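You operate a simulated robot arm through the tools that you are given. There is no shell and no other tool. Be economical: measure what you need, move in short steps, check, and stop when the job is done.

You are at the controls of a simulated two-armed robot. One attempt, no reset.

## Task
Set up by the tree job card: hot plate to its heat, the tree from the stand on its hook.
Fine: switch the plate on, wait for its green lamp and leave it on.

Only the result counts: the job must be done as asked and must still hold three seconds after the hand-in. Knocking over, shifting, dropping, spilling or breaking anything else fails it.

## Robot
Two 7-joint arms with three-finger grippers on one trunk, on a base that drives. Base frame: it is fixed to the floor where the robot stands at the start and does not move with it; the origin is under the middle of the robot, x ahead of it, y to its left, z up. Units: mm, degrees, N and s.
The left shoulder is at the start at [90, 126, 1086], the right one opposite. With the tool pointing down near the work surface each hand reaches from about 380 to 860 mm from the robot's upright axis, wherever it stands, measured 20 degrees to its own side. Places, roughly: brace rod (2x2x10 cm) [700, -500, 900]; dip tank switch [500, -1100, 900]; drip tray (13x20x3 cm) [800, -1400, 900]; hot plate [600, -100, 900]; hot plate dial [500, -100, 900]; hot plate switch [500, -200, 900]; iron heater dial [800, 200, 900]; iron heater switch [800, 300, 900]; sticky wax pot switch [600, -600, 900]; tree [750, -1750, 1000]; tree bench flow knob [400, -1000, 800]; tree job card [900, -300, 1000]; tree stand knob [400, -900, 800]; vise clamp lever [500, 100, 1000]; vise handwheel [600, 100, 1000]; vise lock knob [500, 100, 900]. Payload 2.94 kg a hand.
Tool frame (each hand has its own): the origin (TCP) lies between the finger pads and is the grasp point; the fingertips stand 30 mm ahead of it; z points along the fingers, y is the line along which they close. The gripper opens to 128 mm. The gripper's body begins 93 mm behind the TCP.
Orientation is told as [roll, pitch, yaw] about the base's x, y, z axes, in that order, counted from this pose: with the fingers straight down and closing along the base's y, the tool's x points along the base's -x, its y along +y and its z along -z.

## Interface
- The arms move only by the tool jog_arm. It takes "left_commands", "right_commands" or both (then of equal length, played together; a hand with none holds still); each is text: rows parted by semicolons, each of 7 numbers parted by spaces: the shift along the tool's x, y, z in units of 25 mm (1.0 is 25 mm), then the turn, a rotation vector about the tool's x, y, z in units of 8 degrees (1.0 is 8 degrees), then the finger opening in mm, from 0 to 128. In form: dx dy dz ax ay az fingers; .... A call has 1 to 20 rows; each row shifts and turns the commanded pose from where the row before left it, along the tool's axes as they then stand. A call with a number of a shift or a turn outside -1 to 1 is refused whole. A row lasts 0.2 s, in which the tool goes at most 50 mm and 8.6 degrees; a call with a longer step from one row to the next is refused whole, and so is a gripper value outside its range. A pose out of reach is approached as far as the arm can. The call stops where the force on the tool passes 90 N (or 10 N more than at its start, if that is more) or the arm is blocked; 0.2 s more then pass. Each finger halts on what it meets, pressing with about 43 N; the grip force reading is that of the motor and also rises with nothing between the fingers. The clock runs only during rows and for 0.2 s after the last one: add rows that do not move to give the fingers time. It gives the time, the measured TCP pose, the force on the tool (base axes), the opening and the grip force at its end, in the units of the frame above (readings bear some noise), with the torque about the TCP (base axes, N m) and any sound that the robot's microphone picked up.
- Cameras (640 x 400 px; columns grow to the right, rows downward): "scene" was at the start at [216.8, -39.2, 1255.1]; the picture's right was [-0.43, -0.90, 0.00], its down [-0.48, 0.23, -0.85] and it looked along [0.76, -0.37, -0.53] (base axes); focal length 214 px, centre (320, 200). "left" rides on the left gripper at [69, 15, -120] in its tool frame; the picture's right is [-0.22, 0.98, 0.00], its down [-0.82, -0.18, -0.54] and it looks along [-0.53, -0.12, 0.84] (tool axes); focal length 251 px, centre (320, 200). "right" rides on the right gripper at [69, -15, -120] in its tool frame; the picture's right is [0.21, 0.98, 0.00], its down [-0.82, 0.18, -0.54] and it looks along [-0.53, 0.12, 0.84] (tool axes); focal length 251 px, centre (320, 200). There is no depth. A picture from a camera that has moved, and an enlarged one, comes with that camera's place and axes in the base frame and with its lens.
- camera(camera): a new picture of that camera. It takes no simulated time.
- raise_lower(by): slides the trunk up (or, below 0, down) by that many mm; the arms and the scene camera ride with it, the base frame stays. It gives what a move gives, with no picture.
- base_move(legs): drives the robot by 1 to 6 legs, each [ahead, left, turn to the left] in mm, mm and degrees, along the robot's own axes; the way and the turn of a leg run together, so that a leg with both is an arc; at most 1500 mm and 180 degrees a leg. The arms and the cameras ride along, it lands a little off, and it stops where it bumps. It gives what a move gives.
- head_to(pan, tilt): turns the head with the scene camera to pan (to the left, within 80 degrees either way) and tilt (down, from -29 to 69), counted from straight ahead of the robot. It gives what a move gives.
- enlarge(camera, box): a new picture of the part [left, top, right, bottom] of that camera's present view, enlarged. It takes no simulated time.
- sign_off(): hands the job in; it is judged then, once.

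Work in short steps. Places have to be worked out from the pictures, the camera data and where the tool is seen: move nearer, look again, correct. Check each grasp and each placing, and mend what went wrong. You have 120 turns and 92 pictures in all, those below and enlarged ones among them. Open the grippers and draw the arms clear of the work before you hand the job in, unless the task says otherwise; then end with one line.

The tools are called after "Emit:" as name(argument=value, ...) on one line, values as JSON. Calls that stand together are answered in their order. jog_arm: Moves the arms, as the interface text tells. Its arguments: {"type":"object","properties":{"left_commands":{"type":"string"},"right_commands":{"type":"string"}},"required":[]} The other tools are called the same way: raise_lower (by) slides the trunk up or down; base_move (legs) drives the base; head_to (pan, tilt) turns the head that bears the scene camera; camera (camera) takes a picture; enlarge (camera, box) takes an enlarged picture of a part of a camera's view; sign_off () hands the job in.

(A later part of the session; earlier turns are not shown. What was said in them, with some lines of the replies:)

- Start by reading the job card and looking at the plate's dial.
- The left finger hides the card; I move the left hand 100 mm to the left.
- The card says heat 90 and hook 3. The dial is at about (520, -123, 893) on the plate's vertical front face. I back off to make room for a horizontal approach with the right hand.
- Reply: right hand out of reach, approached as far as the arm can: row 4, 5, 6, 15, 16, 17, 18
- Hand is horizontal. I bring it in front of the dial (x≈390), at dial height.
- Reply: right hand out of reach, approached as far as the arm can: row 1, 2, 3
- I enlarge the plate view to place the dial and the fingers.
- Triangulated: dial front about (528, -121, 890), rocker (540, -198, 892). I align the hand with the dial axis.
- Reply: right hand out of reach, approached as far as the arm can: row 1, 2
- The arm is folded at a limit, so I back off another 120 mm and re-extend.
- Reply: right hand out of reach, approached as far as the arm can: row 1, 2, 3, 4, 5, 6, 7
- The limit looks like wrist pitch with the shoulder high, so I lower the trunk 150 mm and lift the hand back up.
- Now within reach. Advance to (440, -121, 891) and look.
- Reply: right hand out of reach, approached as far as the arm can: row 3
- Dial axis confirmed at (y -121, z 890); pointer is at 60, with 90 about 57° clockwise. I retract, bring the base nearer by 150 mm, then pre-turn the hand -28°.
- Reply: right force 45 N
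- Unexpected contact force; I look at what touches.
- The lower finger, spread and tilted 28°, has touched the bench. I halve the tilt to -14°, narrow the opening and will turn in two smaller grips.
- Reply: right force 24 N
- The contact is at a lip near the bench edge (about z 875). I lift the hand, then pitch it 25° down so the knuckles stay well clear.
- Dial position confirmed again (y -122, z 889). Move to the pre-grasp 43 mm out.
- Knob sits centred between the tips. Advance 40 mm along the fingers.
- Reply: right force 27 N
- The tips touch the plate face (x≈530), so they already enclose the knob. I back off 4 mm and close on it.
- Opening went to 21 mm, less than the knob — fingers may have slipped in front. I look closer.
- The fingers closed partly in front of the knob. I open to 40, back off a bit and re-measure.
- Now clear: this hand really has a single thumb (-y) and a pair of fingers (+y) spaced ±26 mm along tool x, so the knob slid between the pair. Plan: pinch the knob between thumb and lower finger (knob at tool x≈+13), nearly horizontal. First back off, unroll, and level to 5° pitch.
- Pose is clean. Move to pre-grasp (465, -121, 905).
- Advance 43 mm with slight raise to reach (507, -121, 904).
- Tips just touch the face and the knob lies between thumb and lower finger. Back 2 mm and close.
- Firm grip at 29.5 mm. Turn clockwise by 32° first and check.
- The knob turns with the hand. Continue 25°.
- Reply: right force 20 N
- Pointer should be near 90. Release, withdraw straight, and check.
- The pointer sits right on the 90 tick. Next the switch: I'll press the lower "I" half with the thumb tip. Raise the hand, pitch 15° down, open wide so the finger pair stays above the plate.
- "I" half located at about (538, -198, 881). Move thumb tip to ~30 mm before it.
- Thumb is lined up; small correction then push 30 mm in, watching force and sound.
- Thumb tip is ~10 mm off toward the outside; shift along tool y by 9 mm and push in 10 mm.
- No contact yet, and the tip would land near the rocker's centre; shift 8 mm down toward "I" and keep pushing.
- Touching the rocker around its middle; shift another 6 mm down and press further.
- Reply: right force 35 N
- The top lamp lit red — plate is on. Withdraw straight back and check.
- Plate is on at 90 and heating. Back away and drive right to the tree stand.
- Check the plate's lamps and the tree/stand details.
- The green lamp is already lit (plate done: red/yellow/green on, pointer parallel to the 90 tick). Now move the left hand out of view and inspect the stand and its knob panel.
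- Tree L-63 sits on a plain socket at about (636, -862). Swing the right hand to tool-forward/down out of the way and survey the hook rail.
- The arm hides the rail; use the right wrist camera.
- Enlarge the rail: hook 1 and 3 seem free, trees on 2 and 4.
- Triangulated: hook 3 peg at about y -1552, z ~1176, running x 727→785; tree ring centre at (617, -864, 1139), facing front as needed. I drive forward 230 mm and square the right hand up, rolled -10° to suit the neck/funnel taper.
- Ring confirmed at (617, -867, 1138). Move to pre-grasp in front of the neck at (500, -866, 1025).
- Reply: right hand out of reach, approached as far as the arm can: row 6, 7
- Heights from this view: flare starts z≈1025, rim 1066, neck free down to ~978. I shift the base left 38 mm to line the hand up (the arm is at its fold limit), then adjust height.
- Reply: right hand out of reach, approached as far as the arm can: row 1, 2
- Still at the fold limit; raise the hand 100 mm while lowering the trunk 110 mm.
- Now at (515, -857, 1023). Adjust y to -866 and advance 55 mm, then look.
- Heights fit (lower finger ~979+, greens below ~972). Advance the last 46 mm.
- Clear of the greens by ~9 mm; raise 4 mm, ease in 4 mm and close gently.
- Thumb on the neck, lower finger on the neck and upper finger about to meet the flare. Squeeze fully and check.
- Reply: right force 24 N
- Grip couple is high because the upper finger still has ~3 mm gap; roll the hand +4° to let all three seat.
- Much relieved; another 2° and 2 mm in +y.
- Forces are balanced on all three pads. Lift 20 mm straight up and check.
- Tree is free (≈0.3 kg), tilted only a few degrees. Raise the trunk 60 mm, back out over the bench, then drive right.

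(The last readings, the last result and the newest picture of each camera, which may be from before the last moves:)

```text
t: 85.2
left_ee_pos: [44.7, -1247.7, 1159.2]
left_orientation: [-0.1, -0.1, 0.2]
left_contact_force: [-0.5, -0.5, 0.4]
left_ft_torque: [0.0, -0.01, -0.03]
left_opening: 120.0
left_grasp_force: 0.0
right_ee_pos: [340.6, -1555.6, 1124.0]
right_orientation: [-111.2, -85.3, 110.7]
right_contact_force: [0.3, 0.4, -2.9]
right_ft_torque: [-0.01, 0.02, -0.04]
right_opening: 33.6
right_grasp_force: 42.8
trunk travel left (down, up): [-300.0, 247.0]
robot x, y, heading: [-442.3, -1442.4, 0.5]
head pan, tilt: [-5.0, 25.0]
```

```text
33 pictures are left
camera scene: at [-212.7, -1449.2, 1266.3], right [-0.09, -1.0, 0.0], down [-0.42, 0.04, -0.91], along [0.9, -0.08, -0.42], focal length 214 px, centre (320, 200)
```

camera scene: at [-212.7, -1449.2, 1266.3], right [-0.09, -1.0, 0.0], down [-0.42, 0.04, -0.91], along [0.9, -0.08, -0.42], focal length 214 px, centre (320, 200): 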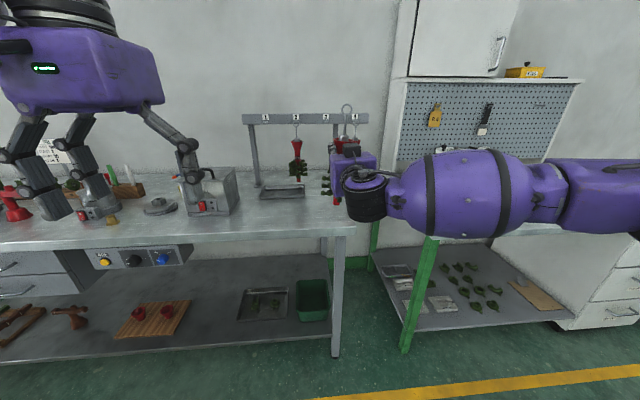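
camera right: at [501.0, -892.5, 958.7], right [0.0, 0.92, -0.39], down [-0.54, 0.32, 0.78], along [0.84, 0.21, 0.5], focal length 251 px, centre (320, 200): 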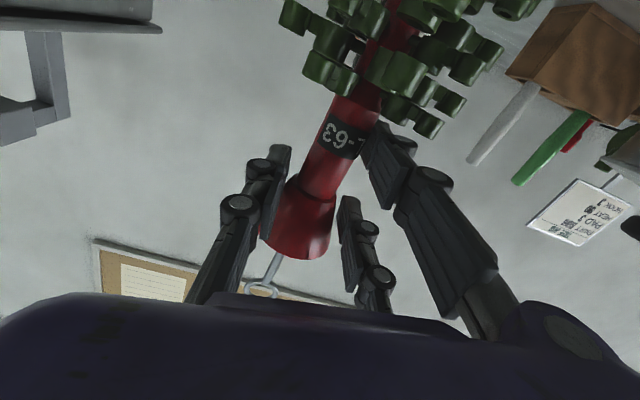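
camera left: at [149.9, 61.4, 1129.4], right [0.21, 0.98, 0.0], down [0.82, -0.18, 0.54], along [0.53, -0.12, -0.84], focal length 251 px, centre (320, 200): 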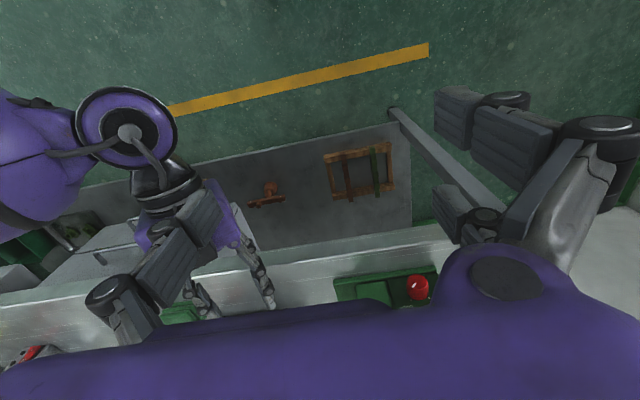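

Enlarge the rail and the carried ring.

Emit:
enlarge(camera="scene", box=[240, 90, 380, 190])

Emit:
camera(camera="right")

```text
4.00 times, centred on (310, 140) of scene
camera zoom: at [-212.7, -1449.2, 1266.3], right [-0.09, -1.0, 0.0], down [-0.42, 0.04, -0.91], along [0.9, -0.08, -0.42], focal length 858 px, centre (360, 440)
```

zoom: 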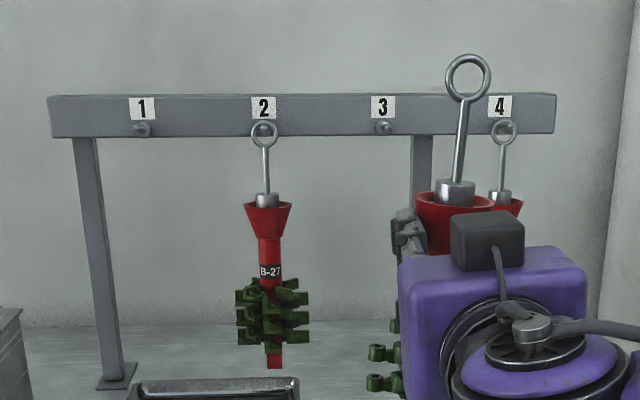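

```text
31 pictures are left
camera right: at [224.2, -1574.2, 1053.2], right [0.02, 0.96, -0.29], down [-0.56, 0.25, 0.79], along [0.83, 0.15, 0.54], focal length 251 px, centre (320, 200)
```

right: 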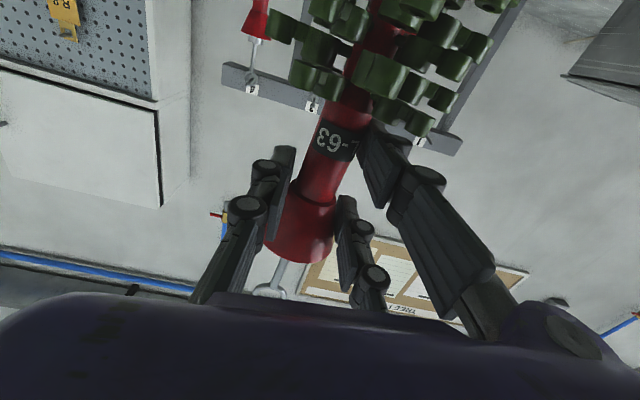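

Ring sits ~8 mm toward -y and ~120 mm above the TCP. Drive forward 290 mm and lower the hand ~50 mm for a close comparison of ring and peg 3.

Emit:
base_move(legs=[[290, 0, 0]])

Emit:
jog_arm(right_commands="0.7 0.05 0 0 0 0 20;0.7 0.05 0 0 0 0 20;0.6 0.05 0 0 0 0 20;0 0 0 0 0 0 20")

Emit:
head_to(pan=-10, tilt=5)

Emit:
camera(camera="scene")

```text
t: 87.2
left_ee_pos: [334.4, -1248.7, 1160.8]
left_orientation: [0.0, 0.1, 0.1]
left_contact_force: [0.3, 1.1, 0.5]
left_ft_torque: [0.0, 0.02, 0.02]
left_opening: 120.2
left_grasp_force: 0.1
right_ee_pos: [630.3, -1557.2, 1123.9]
right_orientation: [-111.1, -85.3, 110.3]
right_contact_force: [0.6, -0.4, -3.2]
right_ft_torque: [0.0, 0.01, 0.02]
right_opening: 33.5
right_grasp_force: 43.3
trunk travel left (down, up): [-300.0, 247.0]
robot x, y, heading: [-150.5, -1441.1, -0.1]
head pan, tilt: [-5.0, 25.0]
```

```text
t: 88.2
left_ee_pos: [333.0, -1248.8, 1159.7]
left_orientation: [-0.1, 0.0, -0.1]
left_contact_force: [0.2, -0.4, -0.5]
left_ft_torque: [-0.02, -0.04, -0.02]
left_opening: 120.3
left_grasp_force: 0.1
right_ee_pos: [632.4, -1568.0, 1083.9]
right_orientation: [-111.1, -85.4, 110.3]
right_contact_force: [0.0, -0.3, -3.0]
right_ft_torque: [-0.01, 0.05, 0.02]
right_opening: 33.5
right_grasp_force: 43.3
right hand out of reach, approached as far as the arm can: row 1, 2, 3
trunk travel left (down, up): [-300.0, 247.0]
robot x, y, heading: [-158.0, -1438.6, -0.3]
head pan, tilt: [-5.0, 25.0]
```

```text
t: 89.0
left_ee_pos: [334.4, -1248.9, 1159.4]
left_orientation: [0.1, 0.0, -0.1]
left_contact_force: [-0.3, -0.7, 0.8]
left_ft_torque: [-0.02, 0.03, 0.02]
left_opening: 120.1
left_grasp_force: 0.1
right_ee_pos: [631.8, -1567.8, 1083.9]
right_orientation: [-111.2, -85.3, 110.3]
right_contact_force: [0.0, -0.2, -2.4]
right_ft_torque: [-0.03, 0.06, -0.03]
right_opening: 33.5
right_grasp_force: 43.4
trunk travel left (down, up): [-300.0, 247.0]
robot x, y, heading: [-151.7, -1444.5, -0.3]
head pan, tilt: [-10.0, 5.0]
```

```text
30 pictures are left
camera scene: at [75.2, -1457.6, 1298.7], right [-0.17, -0.98, 0.0], down [-0.09, 0.02, -1.0], along [0.98, -0.17, -0.09], focal length 214 px, centre (320, 200)
```

scene: 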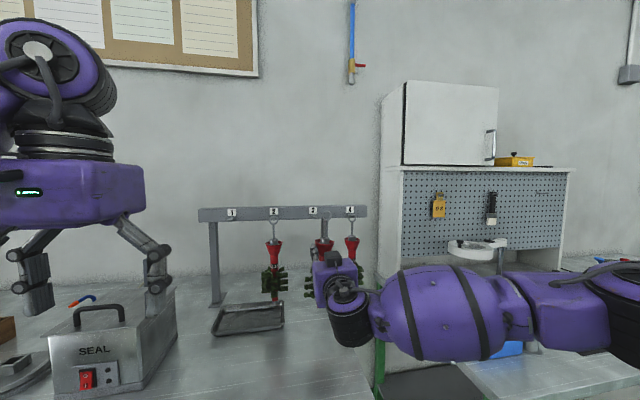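

Enlarge around peg 3 and the ring.

Emit:
enlarge(camera="scene", box=[250, 190, 390, 280])

```text
4.44 times, centred on (320, 235) of scene
camera zoom: at [75.2, -1457.6, 1298.7], right [-0.17, -0.98, 0.0], down [-0.09, 0.02, -1.0], along [0.98, -0.17, -0.09], focal length 953 px, centre (320, 44)
```

zoom: 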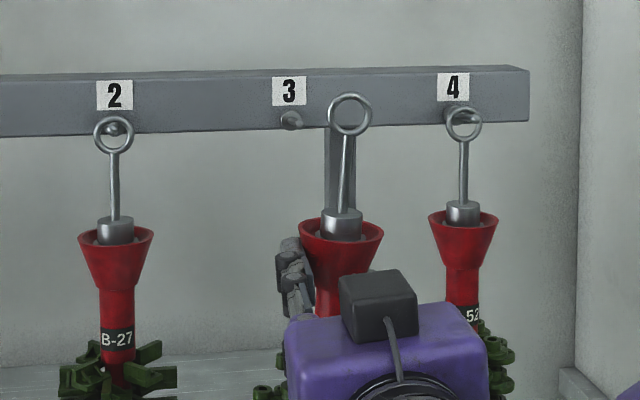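

Estimate: peg 3 tip (~715, -1551, 1186), ring (632, -1572, 1205). Cross-check with the wrist camera.

Emit:
camera(camera="right")

```text
28 pictures are left
camera right: at [514.6, -1586.3, 1012.8], right [0.02, 0.96, -0.29], down [-0.56, 0.25, 0.79], along [0.83, 0.15, 0.54], focal length 251 px, centre (320, 200)
```

right: 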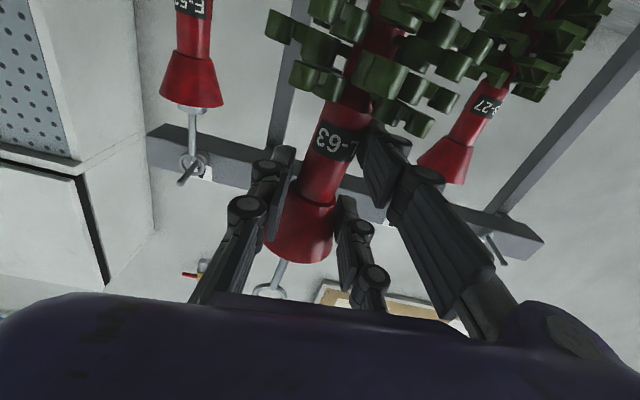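

Refined: pegs end at x≈738 (z≈1183), hung rings sit at x≈766, z≈1172. I raise the hand 48 mm with +19 mm in y while lowering the trunk 70 mm, to free the arm.

Emit:
jog_arm(right_commands="-0.64 0.2 0 0 0 0 20;-0.64 0.2 0 0 0 0 20;-0.64 0.2 0 0 0 0 20;0 0 0 0 0 0 20")

Emit:
raise_lower(by=-70)

Emit:
enlarge(camera="scene", box=[250, 150, 390, 240])

```text
t: 90.0
left_ee_pos: [334.1, -1248.8, 1159.0]
left_orientation: [0.0, 0.1, 0.0]
left_contact_force: [-0.9, -0.3, 1.2]
left_ft_torque: [0.03, 0.0, 0.02]
left_opening: 120.2
left_grasp_force: 0.2
right_ee_pos: [632.4, -1559.5, 1125.4]
right_orientation: [-110.8, -85.3, 110.0]
right_contact_force: [-0.2, -0.5, -2.2]
right_ft_torque: [-0.01, 0.02, 0.05]
right_opening: 33.6
right_grasp_force: 43.2
right hand out of reach, approached as far as the arm can: row 1, 2
trunk travel left (down, up): [-300.0, 247.0]
robot x, y, heading: [-152.5, -1441.0, -0.2]
head pan, tilt: [-10.0, 5.0]
```

```text
t: 91.1
left_ee_pos: [334.5, -1248.8, 1089.1]
left_orientation: [0.1, 0.0, 0.1]
left_contact_force: [-0.6, 0.0, 0.8]
left_ft_torque: [0.0, -0.05, -0.01]
left_opening: 120.1
left_grasp_force: 0.1
right_ee_pos: [628.9, -1559.6, 1056.4]
right_orientation: [-112.0, -85.3, 111.1]
right_contact_force: [0.6, -0.2, -1.5]
right_ft_torque: [0.01, 0.06, 0.03]
right_opening: 33.5
right_grasp_force: 42.6
trunk travel left (down, up): [-230.0, 317.0]
robot x, y, heading: [-149.0, -1443.7, -0.2]
head pan, tilt: [-10.0, 5.0]
```

```text
4.44 times, centred on (320, 195) of scene
camera zoom: at [94.6, -1457.7, 1227.4], right [-0.17, -0.98, 0.0], down [-0.09, 0.02, -1.0], along [0.98, -0.17, -0.09], focal length 953 px, centre (320, 222)
```

zoom: 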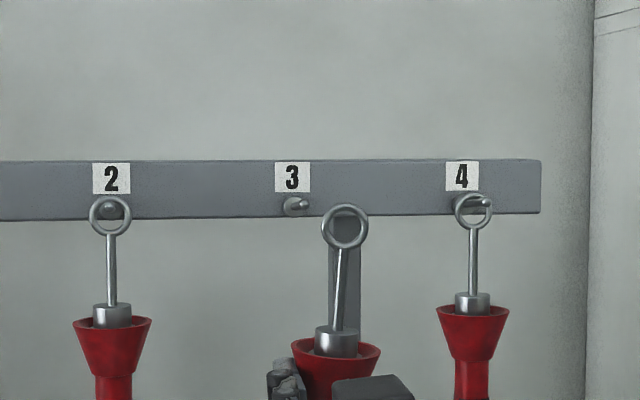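

Peg tip ≈ (738, -1556, 1181); ring ≈ (638, -1566, 1175). Drive forward 70 mm, then jog up 6 and +9 in y.

Emit:
base_move(legs=[[70, 0, 0]])

Emit:
jog_arm(right_commands="-0.12 0.2 0 0 0 0 20;-0.12 0.16 0 0 0 0 20;0 0 0 0 0 0 20")

Emit:
enlarge(camera="scene", box=[250, 150, 390, 240])

```text
t: 92.1
left_ee_pos: [402.2, -1249.7, 1088.5]
left_orientation: [0.0, 0.1, -0.1]
left_contact_force: [0.8, 0.5, -0.1]
left_ft_torque: [-0.01, 0.02, 0.01]
left_opening: 119.8
left_grasp_force: 0.1
right_ee_pos: [698.6, -1562.3, 1054.5]
right_orientation: [-110.6, -85.3, 109.8]
right_contact_force: [0.4, 0.4, -3.3]
right_ft_torque: [-0.01, 0.02, -0.02]
right_opening: 33.7
right_grasp_force: 43.5
trunk travel left (down, up): [-230.0, 317.0]
robot x, y, heading: [-81.0, -1438.7, -0.3]
head pan, tilt: [-10.0, 5.0]
```

```text
t: 92.9
left_ee_pos: [402.4, -1249.4, 1089.6]
left_orientation: [0.0, 0.0, -0.1]
left_contact_force: [0.0, -0.1, 0.0]
left_ft_torque: [0.02, -0.06, -0.01]
left_opening: 120.3
left_grasp_force: 0.1
right_ee_pos: [696.3, -1552.4, 1059.3]
right_orientation: [-111.1, -85.3, 110.2]
right_contact_force: [0.4, -0.1, -2.2]
right_ft_torque: [0.0, 0.03, 0.0]
right_opening: 33.8
right_grasp_force: 42.8
trunk travel left (down, up): [-230.0, 317.0]
robot x, y, heading: [-87.6, -1440.4, -0.3]
head pan, tilt: [-10.0, 5.0]
```

```text
4.44 times, centred on (320, 195) of scene
camera zoom: at [163.4, -1458.2, 1227.3], right [-0.18, -0.98, 0.0], down [-0.09, 0.02, -1.0], along [0.98, -0.18, -0.09], focal length 953 px, centre (320, 222)
```

zoom: 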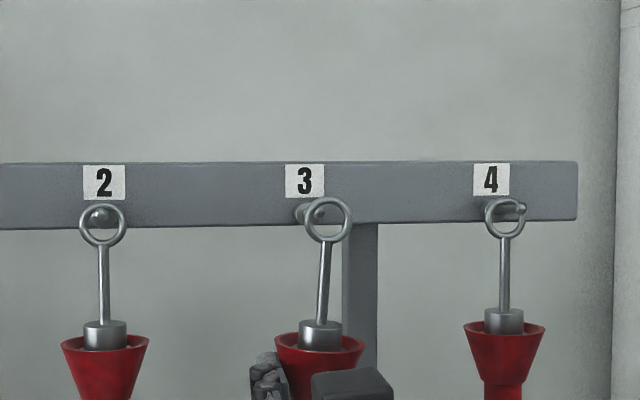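

Ring and peg tip are now lined up in y, ring ~2 mm low. Raise 2 mm and advance 25 mm, then check before passing the tip.

Emit:
jog_arm(right_commands="-0.08 0 0.33 0 0 0 20;0 0 0.33 0 0 0 20;0 0 0.34 0 0 0 20;0 0 0 0 0 0 20")

Emit:
enlarge(camera="scene", box=[290, 170, 360, 215])

```text
t: 93.9
left_ee_pos: [403.5, -1249.9, 1089.7]
left_orientation: [0.0, 0.0, -0.2]
left_contact_force: [0.4, 0.0, -1.0]
left_ft_torque: [0.0, 0.01, -0.01]
left_opening: 120.2
left_grasp_force: 0.1
right_ee_pos: [713.4, -1551.5, 1062.3]
right_orientation: [-110.8, -85.3, 110.0]
right_contact_force: [0.1, 0.7, -2.7]
right_ft_torque: [0.01, 0.02, 0.01]
right_opening: 33.6
right_grasp_force: 42.8
right hand out of reach, approached as far as the arm can: row 3
trunk travel left (down, up): [-230.0, 317.0]
robot x, y, heading: [-83.5, -1442.4, -0.3]
head pan, tilt: [-10.0, 5.0]
```

```text
8.89 times, centred on (325, 192) of scene
camera zoom: at [163.8, -1458.3, 1227.2], right [-0.18, -0.98, 0.0], down [-0.09, 0.02, -1.0], along [0.98, -0.18, -0.09], focal length 1906 px, centre (276, 267)
```

zoom: 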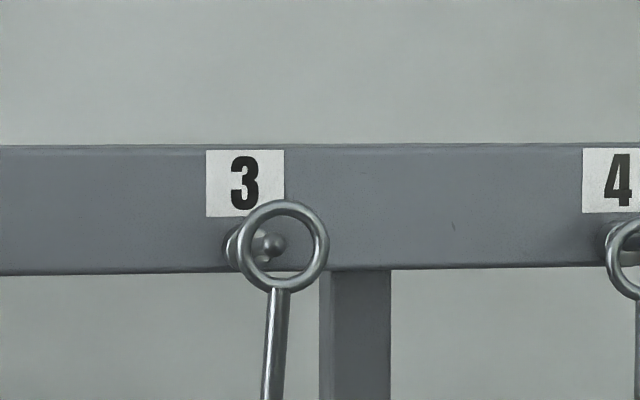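

Peg ball is visible inside the ring, well centred. The arm is near its reach limit, so drive the base forward 22 mm and look.

Emit:
base_move(legs=[[22, 0, 0]])

Emit:
enlarge(camera="scene", box=[290, 170, 360, 215])

```text
t: 94.7
left_ee_pos: [424.7, -1249.8, 1089.0]
left_orientation: [0.0, 0.0, -0.2]
left_contact_force: [0.4, -0.4, -0.2]
left_ft_torque: [-0.04, 0.03, -0.01]
left_opening: 120.0
left_grasp_force: 0.0
right_ee_pos: [735.4, -1551.8, 1062.8]
right_orientation: [-111.3, -85.2, 110.3]
right_contact_force: [0.0, 0.3, -3.1]
right_ft_torque: [0.02, 0.02, -0.02]
right_opening: 33.6
right_grasp_force: 43.0
trunk travel left (down, up): [-230.0, 317.0]
robot x, y, heading: [-61.2, -1442.5, -0.4]
head pan, tilt: [-10.0, 5.0]
```

```text
8.89 times, centred on (325, 192) of scene
camera zoom: at [184.9, -1458.4, 1227.3], right [-0.18, -0.98, 0.0], down [-0.09, 0.02, -1.0], along [0.98, -0.18, -0.09], focal length 1906 px, centre (276, 267)
```

zoom: 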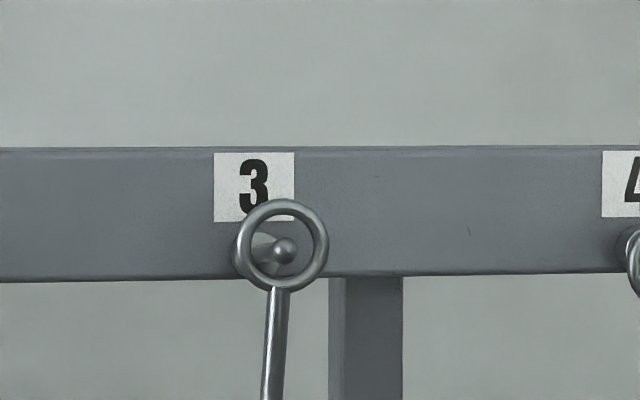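

Centred, no contact. Another 20 mm forward.

Emit:
base_move(legs=[[20, 0, 0]])

Emit:
enlarge(camera="scene", box=[240, 170, 400, 275])

Emit:
camera(camera="right")

```text
t: 95.5
left_ee_pos: [443.1, -1249.8, 1089.6]
left_orientation: [0.0, -0.2, -0.1]
left_contact_force: [-0.1, 1.1, -0.4]
left_ft_torque: [-0.01, -0.01, -0.02]
left_opening: 120.0
left_grasp_force: 0.0
right_ee_pos: [755.1, -1552.3, 1063.7]
right_orientation: [-111.3, -85.3, 110.5]
right_contact_force: [-0.5, 0.8, -2.3]
right_ft_torque: [0.0, 0.03, -0.01]
right_opening: 33.4
right_grasp_force: 43.0
trunk travel left (down, up): [-230.0, 317.0]
robot x, y, heading: [-40.4, -1444.3, -0.4]
head pan, tilt: [-10.0, 5.0]
```

```text
3.81 times, centred on (320, 222) of scene
camera zoom: at [204.4, -1458.5, 1227.3], right [-0.18, -0.98, 0.0], down [-0.09, 0.02, -1.0], along [0.98, -0.18, -0.09], focal length 817 px, centre (320, 114)
```

zoom: 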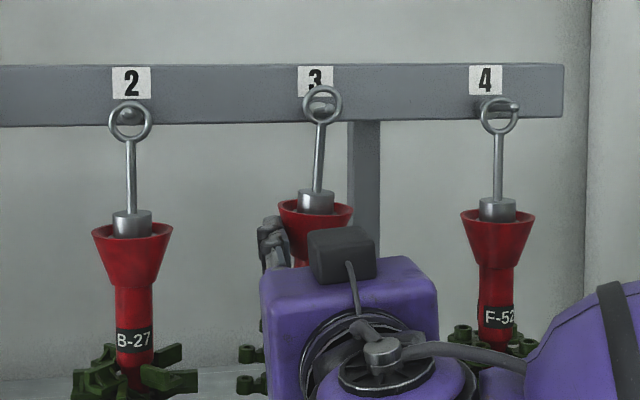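

```text
22 pictures are left
camera right: at [637.3, -1570.7, 992.0], right [0.02, 0.96, -0.29], down [-0.56, 0.25, 0.79], along [0.83, 0.14, 0.54], focal length 251 px, centre (320, 200)
```

right: 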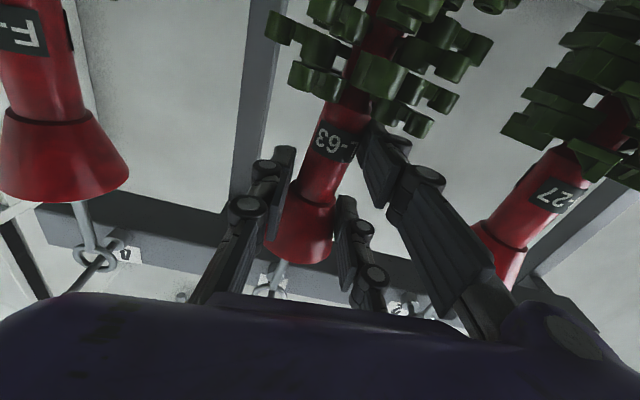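

Zoom on ring 3 to verify the peg passes through.

Emit:
enlarge(camera="scene", box=[300, 180, 344, 208])

```text
14.29 times, centred on (322, 194) of scene
camera zoom: at [204.4, -1458.5, 1227.3], right [-0.18, -0.98, 0.0], down [-0.09, 0.02, -1.0], along [0.98, -0.18, -0.09], focal length 3064 px, centre (291, 286)
```

zoom: 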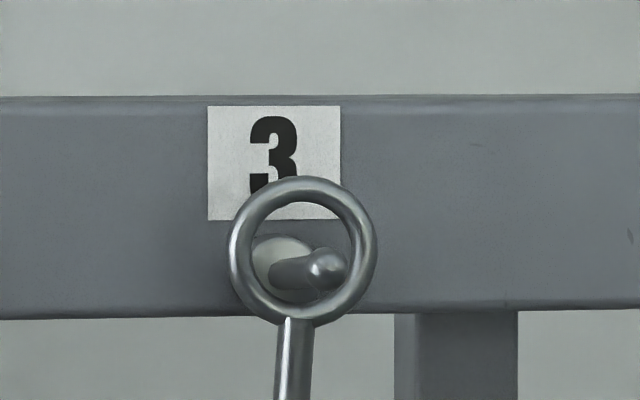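

The peg runs through the ring (ring ~16 mm past the ball tip). Ease 8 mm further, then lower the trunk 9 mm so the ring rests on the peg.

Emit:
base_move(legs=[[8, 0, 0]])

Emit:
raise_lower(by=-9)

Emit:
enlarge(camera="scene", box=[290, 170, 360, 215])

```text
t: 96.2
left_ee_pos: [452.0, -1250.3, 1090.4]
left_orientation: [0.0, -0.1, -0.2]
left_contact_force: [-0.2, 0.1, -0.4]
left_ft_torque: [0.0, 0.02, -0.01]
left_opening: 120.2
left_grasp_force: 0.0
right_ee_pos: [763.4, -1552.1, 1063.1]
right_orientation: [-110.9, -85.3, 110.1]
right_contact_force: [0.1, -0.5, -2.0]
right_ft_torque: [0.0, 0.04, -0.01]
right_opening: 33.4
right_grasp_force: 42.2
trunk travel left (down, up): [-230.0, 317.0]
robot x, y, heading: [-37.5, -1437.8, -0.1]
head pan, tilt: [-10.0, 5.0]
```

```text
t: 96.8
left_ee_pos: [452.1, -1250.2, 1080.3]
left_orientation: [0.1, -0.1, -0.1]
left_contact_force: [0.3, 0.6, 0.5]
left_ft_torque: [-0.03, -0.03, -0.01]
left_opening: 120.0
left_grasp_force: 0.1
right_ee_pos: [762.5, -1551.0, 1052.5]
right_orientation: [-110.7, -85.4, 109.7]
right_contact_force: [-0.7, 0.3, -3.0]
right_ft_torque: [-0.01, 0.06, 0.0]
right_opening: 33.4
right_grasp_force: 43.2
trunk travel left (down, up): [-221.0, 326.0]
robot x, y, heading: [-31.0, -1441.0, -0.1]
head pan, tilt: [-10.0, 5.0]
```

```text
8.89 times, centred on (325, 192) of scene
camera zoom: at [215.6, -1458.5, 1217.5], right [-0.18, -0.98, 0.0], down [-0.09, 0.02, -1.0], along [0.98, -0.18, -0.09], focal length 1906 px, centre (276, 267)
```

zoom: 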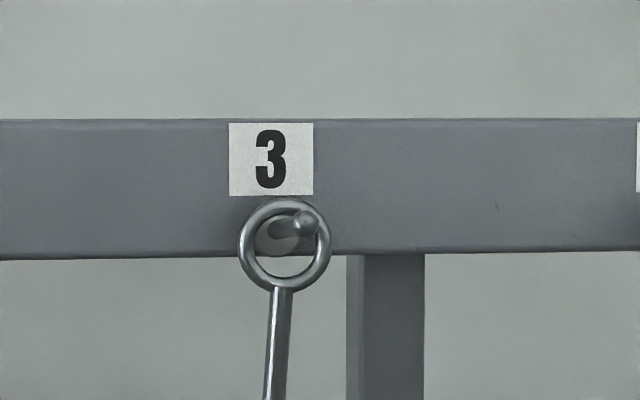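

Peg's tip is clearly in front of the ring. Lower 4 mm more until the load comes off.

Emit:
raise_lower(by=-4)

```text
t: 97.3
left_ee_pos: [451.5, -1250.7, 1077.1]
left_orientation: [0.0, -0.1, -0.1]
left_contact_force: [0.3, 0.5, -0.5]
left_ft_torque: [-0.02, -0.03, -0.01]
left_opening: 120.0
left_grasp_force: 0.1
right_ee_pos: [763.3, -1552.0, 1050.9]
right_orientation: [-112.9, -85.1, 112.1]
right_contact_force: [4.3, -0.5, 7.0]
right_ft_torque: [-0.05, 0.48, 0.01]
right_opening: 33.4
right_grasp_force: 43.2
trunk travel left (down, up): [-217.0, 330.0]
robot x, y, heading: [-28.8, -1440.8, -0.0]
head pan, tilt: [-10.0, 5.0]
```

The ring bears on the peg (Fz +7). Release slowly to 66 mm.

Emit:
jog_arm(right_commands="0 0 0 0 0 0 36;0 0 0 0 0 0 42;0 0 0 0 0 0 52;0 0 0 0 0 0 64;0 0 0 0 0 0 66;0 0 0 0 0 0 66")

Emit:
camera(camera="right")

Emit:
enlarge(camera="scene", box=[240, 170, 400, 275])

```text
t: 98.7
left_ee_pos: [452.0, -1250.5, 1076.6]
left_orientation: [-0.2, -0.1, 0.0]
left_contact_force: [-0.6, 0.0, -0.2]
left_ft_torque: [0.0, -0.02, -0.02]
left_opening: 120.2
left_grasp_force: 0.0
right_ee_pos: [763.3, -1552.1, 1049.0]
right_orientation: [-111.2, -85.2, 110.3]
right_contact_force: [0.2, 0.8, -0.2]
right_ft_torque: [0.0, -0.02, -0.01]
right_opening: 65.8
right_grasp_force: 0.1
trunk travel left (down, up): [-217.0, 330.0]
robot x, y, heading: [-32.1, -1441.5, -0.2]
head pan, tilt: [-10.0, 5.0]
```

```text
19 pictures are left
camera right: at [645.3, -1570.7, 978.8], right [0.02, 0.96, -0.29], down [-0.56, 0.25, 0.79], along [0.83, 0.14, 0.54], focal length 251 px, centre (320, 200)
```

right: 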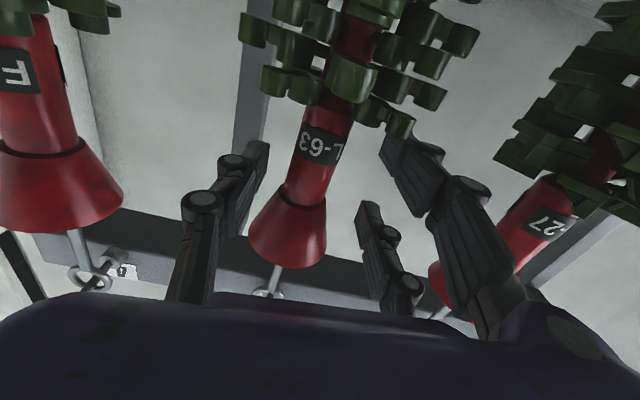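

```text
3.81 times, centred on (320, 222) of scene
camera zoom: at [216.9, -1458.4, 1213.1], right [-0.18, -0.98, 0.0], down [-0.09, 0.02, -1.0], along [0.98, -0.18, -0.09], focal length 817 px, centre (320, 114)
```

zoom: 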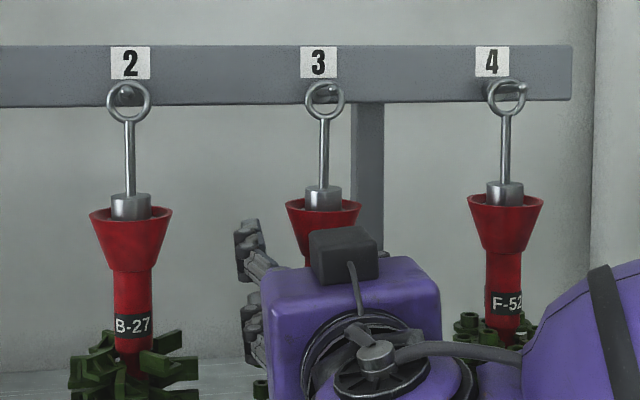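

Tree hangs plumb on hook 3, free of the fingers. Centre the hand 6 mm toward -y and withdraw straight back 75 mm.

Emit:
jog_arm(right_commands="0 -0.25 0 0 0 0 70;0 0 -0.5 0 0 0 70;0 0 -0.5 0 0 0 70;0 0 -0.5 0 0 0 70;0 0 -0.5 0 0 0 70;0 0 -0.5 0 0 0 70;0 0 -0.5 0 0 0 70")

Emit:
camera(camera="right")

```text
t: 100.3
left_ee_pos: [451.0, -1249.6, 1077.2]
left_orientation: [0.0, -0.1, -0.1]
left_contact_force: [-0.6, 0.0, 0.8]
left_ft_torque: [-0.01, 0.01, 0.01]
left_opening: 120.0
left_grasp_force: 0.0
right_ee_pos: [685.9, -1556.8, 1047.1]
right_orientation: [-111.5, -85.3, 110.6]
right_contact_force: [-0.1, 0.2, 0.4]
right_ft_torque: [0.01, 0.0, 0.0]
right_opening: 70.3
right_grasp_force: 0.0
trunk travel left (down, up): [-217.0, 330.0]
robot x, y, heading: [-36.6, -1442.3, -0.2]
head pan, tilt: [-10.0, 5.0]
```

```text
17 pictures are left
camera right: at [568.2, -1575.6, 975.8], right [0.02, 0.96, -0.29], down [-0.56, 0.25, 0.79], along [0.83, 0.14, 0.54], focal length 251 px, centre (320, 200)
```

right: 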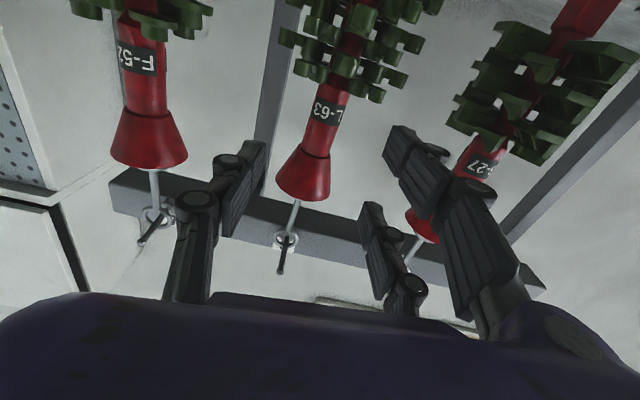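

Clean withdrawal; ring is well on peg 3. Drive the robot back 250 mm and take a final look at the tree and the plate.

Emit:
base_move(legs=[[-300, 0, 0]])

Emit:
camera(camera="scene")

Emit:
head_to(pan=50, tilt=15)

Emit:
camera(camera="scene")

```text
t: 102.3
left_ee_pos: [157.9, -1250.7, 1075.2]
left_orientation: [-0.1, -0.1, -0.4]
left_contact_force: [0.3, 0.5, 0.0]
left_ft_torque: [0.01, -0.06, 0.0]
left_opening: 120.1
left_grasp_force: 0.1
right_ee_pos: [391.5, -1559.8, 1046.5]
right_orientation: [-111.3, -85.2, 110.1]
right_contact_force: [0.5, 0.5, -0.1]
right_ft_torque: [0.01, -0.01, -0.01]
right_opening: 70.1
right_grasp_force: 0.0
trunk travel left (down, up): [-217.0, 330.0]
robot x, y, heading: [-325.6, -1440.3, -0.6]
head pan, tilt: [-10.0, 5.0]
```

```text
16 pictures are left
camera scene: at [-77.5, -1458.1, 1213.2], right [-0.18, -0.98, 0.0], down [-0.09, 0.02, -1.0], along [0.98, -0.18, -0.09], focal length 214 px, centre (320, 200)
```

scene: 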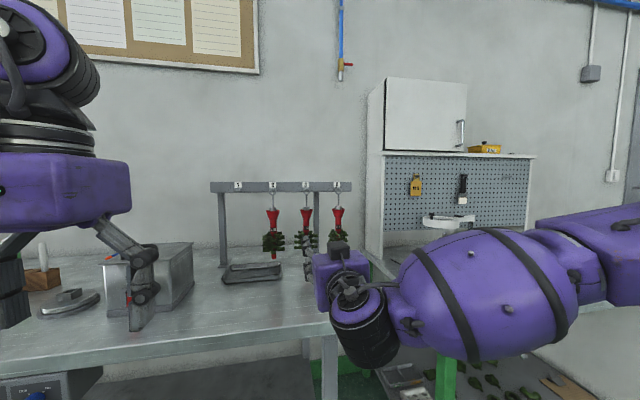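

```text
t: 103.6
left_ee_pos: [158.1, -1251.6, 1076.9]
left_orientation: [-0.1, -0.1, -0.4]
left_contact_force: [0.2, 0.0, 0.4]
left_ft_torque: [-0.03, 0.0, -0.01]
left_opening: 120.0
left_grasp_force: 0.0
right_ee_pos: [391.0, -1559.7, 1046.8]
right_orientation: [-111.0, -85.3, 109.9]
right_contact_force: [0.2, 0.1, 0.9]
right_ft_torque: [-0.03, 0.01, 0.01]
right_opening: 70.2
right_grasp_force: 0.0
trunk travel left (down, up): [-217.0, 330.0]
robot x, y, heading: [-330.3, -1441.2, -0.6]
head pan, tilt: [50.0, 15.0]
```

```text
15 pictures are left
camera scene: at [-106.5, -1370.4, 1196.9], right [0.76, -0.65, 0.0], down [-0.17, -0.2, -0.97], along [0.63, 0.73, -0.26], focal length 214 px, centre (320, 200)
```

scene: 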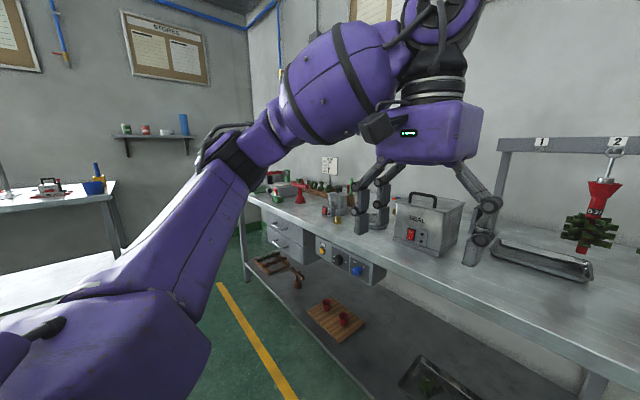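

Tree hangs well. Drive back left for a frontal check of the plate's dial and lamps.

Emit:
base_move(legs=[[-60, 0, 0], [0, 1150, 0]])

Emit:
head_to(pan=10, tilt=25)

Emit:
camera(camera="scene")

```text
t: 114.7
left_ee_pos: [108.2, -82.3, 1076.6]
left_orientation: [-0.2, -0.1, -0.3]
left_contact_force: [0.1, 0.0, -0.4]
left_ft_torque: [-0.01, 0.0, 0.0]
left_opening: 120.2
left_grasp_force: 0.0
right_ee_pos: [340.6, -390.8, 1046.3]
right_orientation: [-110.9, -85.3, 110.0]
right_contact_force: [-0.7, 0.3, -0.2]
right_ft_torque: [0.01, -0.01, 0.0]
right_opening: 70.0
right_grasp_force: 0.0
trunk travel left (down, up): [-217.0, 330.0]
robot x, y, heading: [-376.1, -272.4, -0.3]
head pan, tilt: [50.0, 15.0]
```

```text
t: 115.8
left_ee_pos: [107.1, -83.4, 1077.3]
left_orientation: [0.0, -0.2, -0.3]
left_contact_force: [-0.1, -0.1, -0.2]
left_ft_torque: [0.01, -0.01, 0.01]
left_opening: 119.9
left_grasp_force: 0.0
right_ee_pos: [340.4, -388.4, 1046.1]
right_orientation: [-111.2, -85.3, 110.0]
right_contact_force: [0.5, 0.4, 1.0]
right_ft_torque: [-0.01, 0.01, 0.01]
right_opening: 69.9
right_grasp_force: 0.2
trunk travel left (down, up): [-217.0, 330.0]
robot x, y, heading: [-379.1, -270.7, -0.6]
head pan, tilt: [10.0, 25.0]
```

```text
14 pictures are left
camera scene: at [-127.9, -258.2, 1180.7], right [0.17, -0.99, 0.0], down [-0.42, -0.07, -0.91], along [0.89, 0.15, -0.42], focal length 214 px, centre (320, 200)
```

scene: 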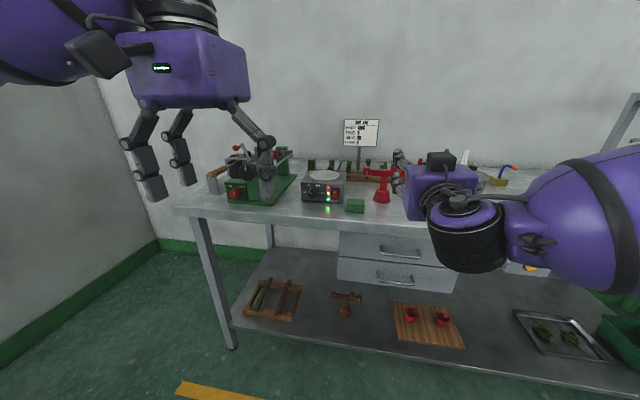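

Enlarge the plate's front.

Emit:
enlarge(camera="scene", box=[295, 165, 370, 212])

```text
8.51 times, centred on (332, 188) of scene
camera zoom: at [-127.9, -258.2, 1180.7], right [0.17, -0.99, 0.0], down [-0.42, -0.07, -0.91], along [0.89, 0.15, -0.42], focal length 1825 px, centre (214, 298)
```

zoom: 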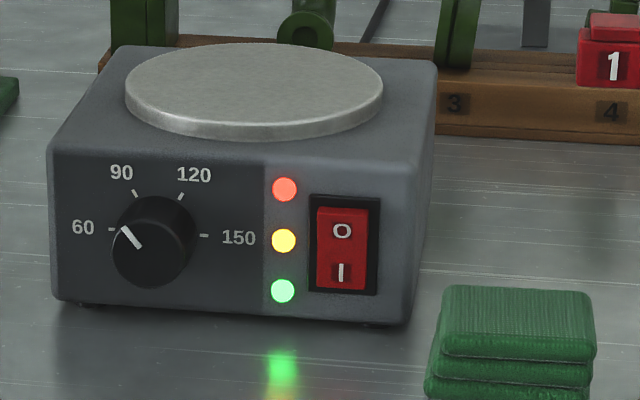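

The pointer is parallel to the 90 tick, the switch is on, the green lamp is lit, and the tree hangs on hook 3. Arms are clear and both grippers are open, so I hand in.

Emit:
sign_off()

```text
The job is handed in.
```

I set the hot plate to 90 and switched it on; its green lamp is lit and it stays on. Tree L-63 from the stand now hangs on hook 3. The job is handed in, and I saw nothing else moved.
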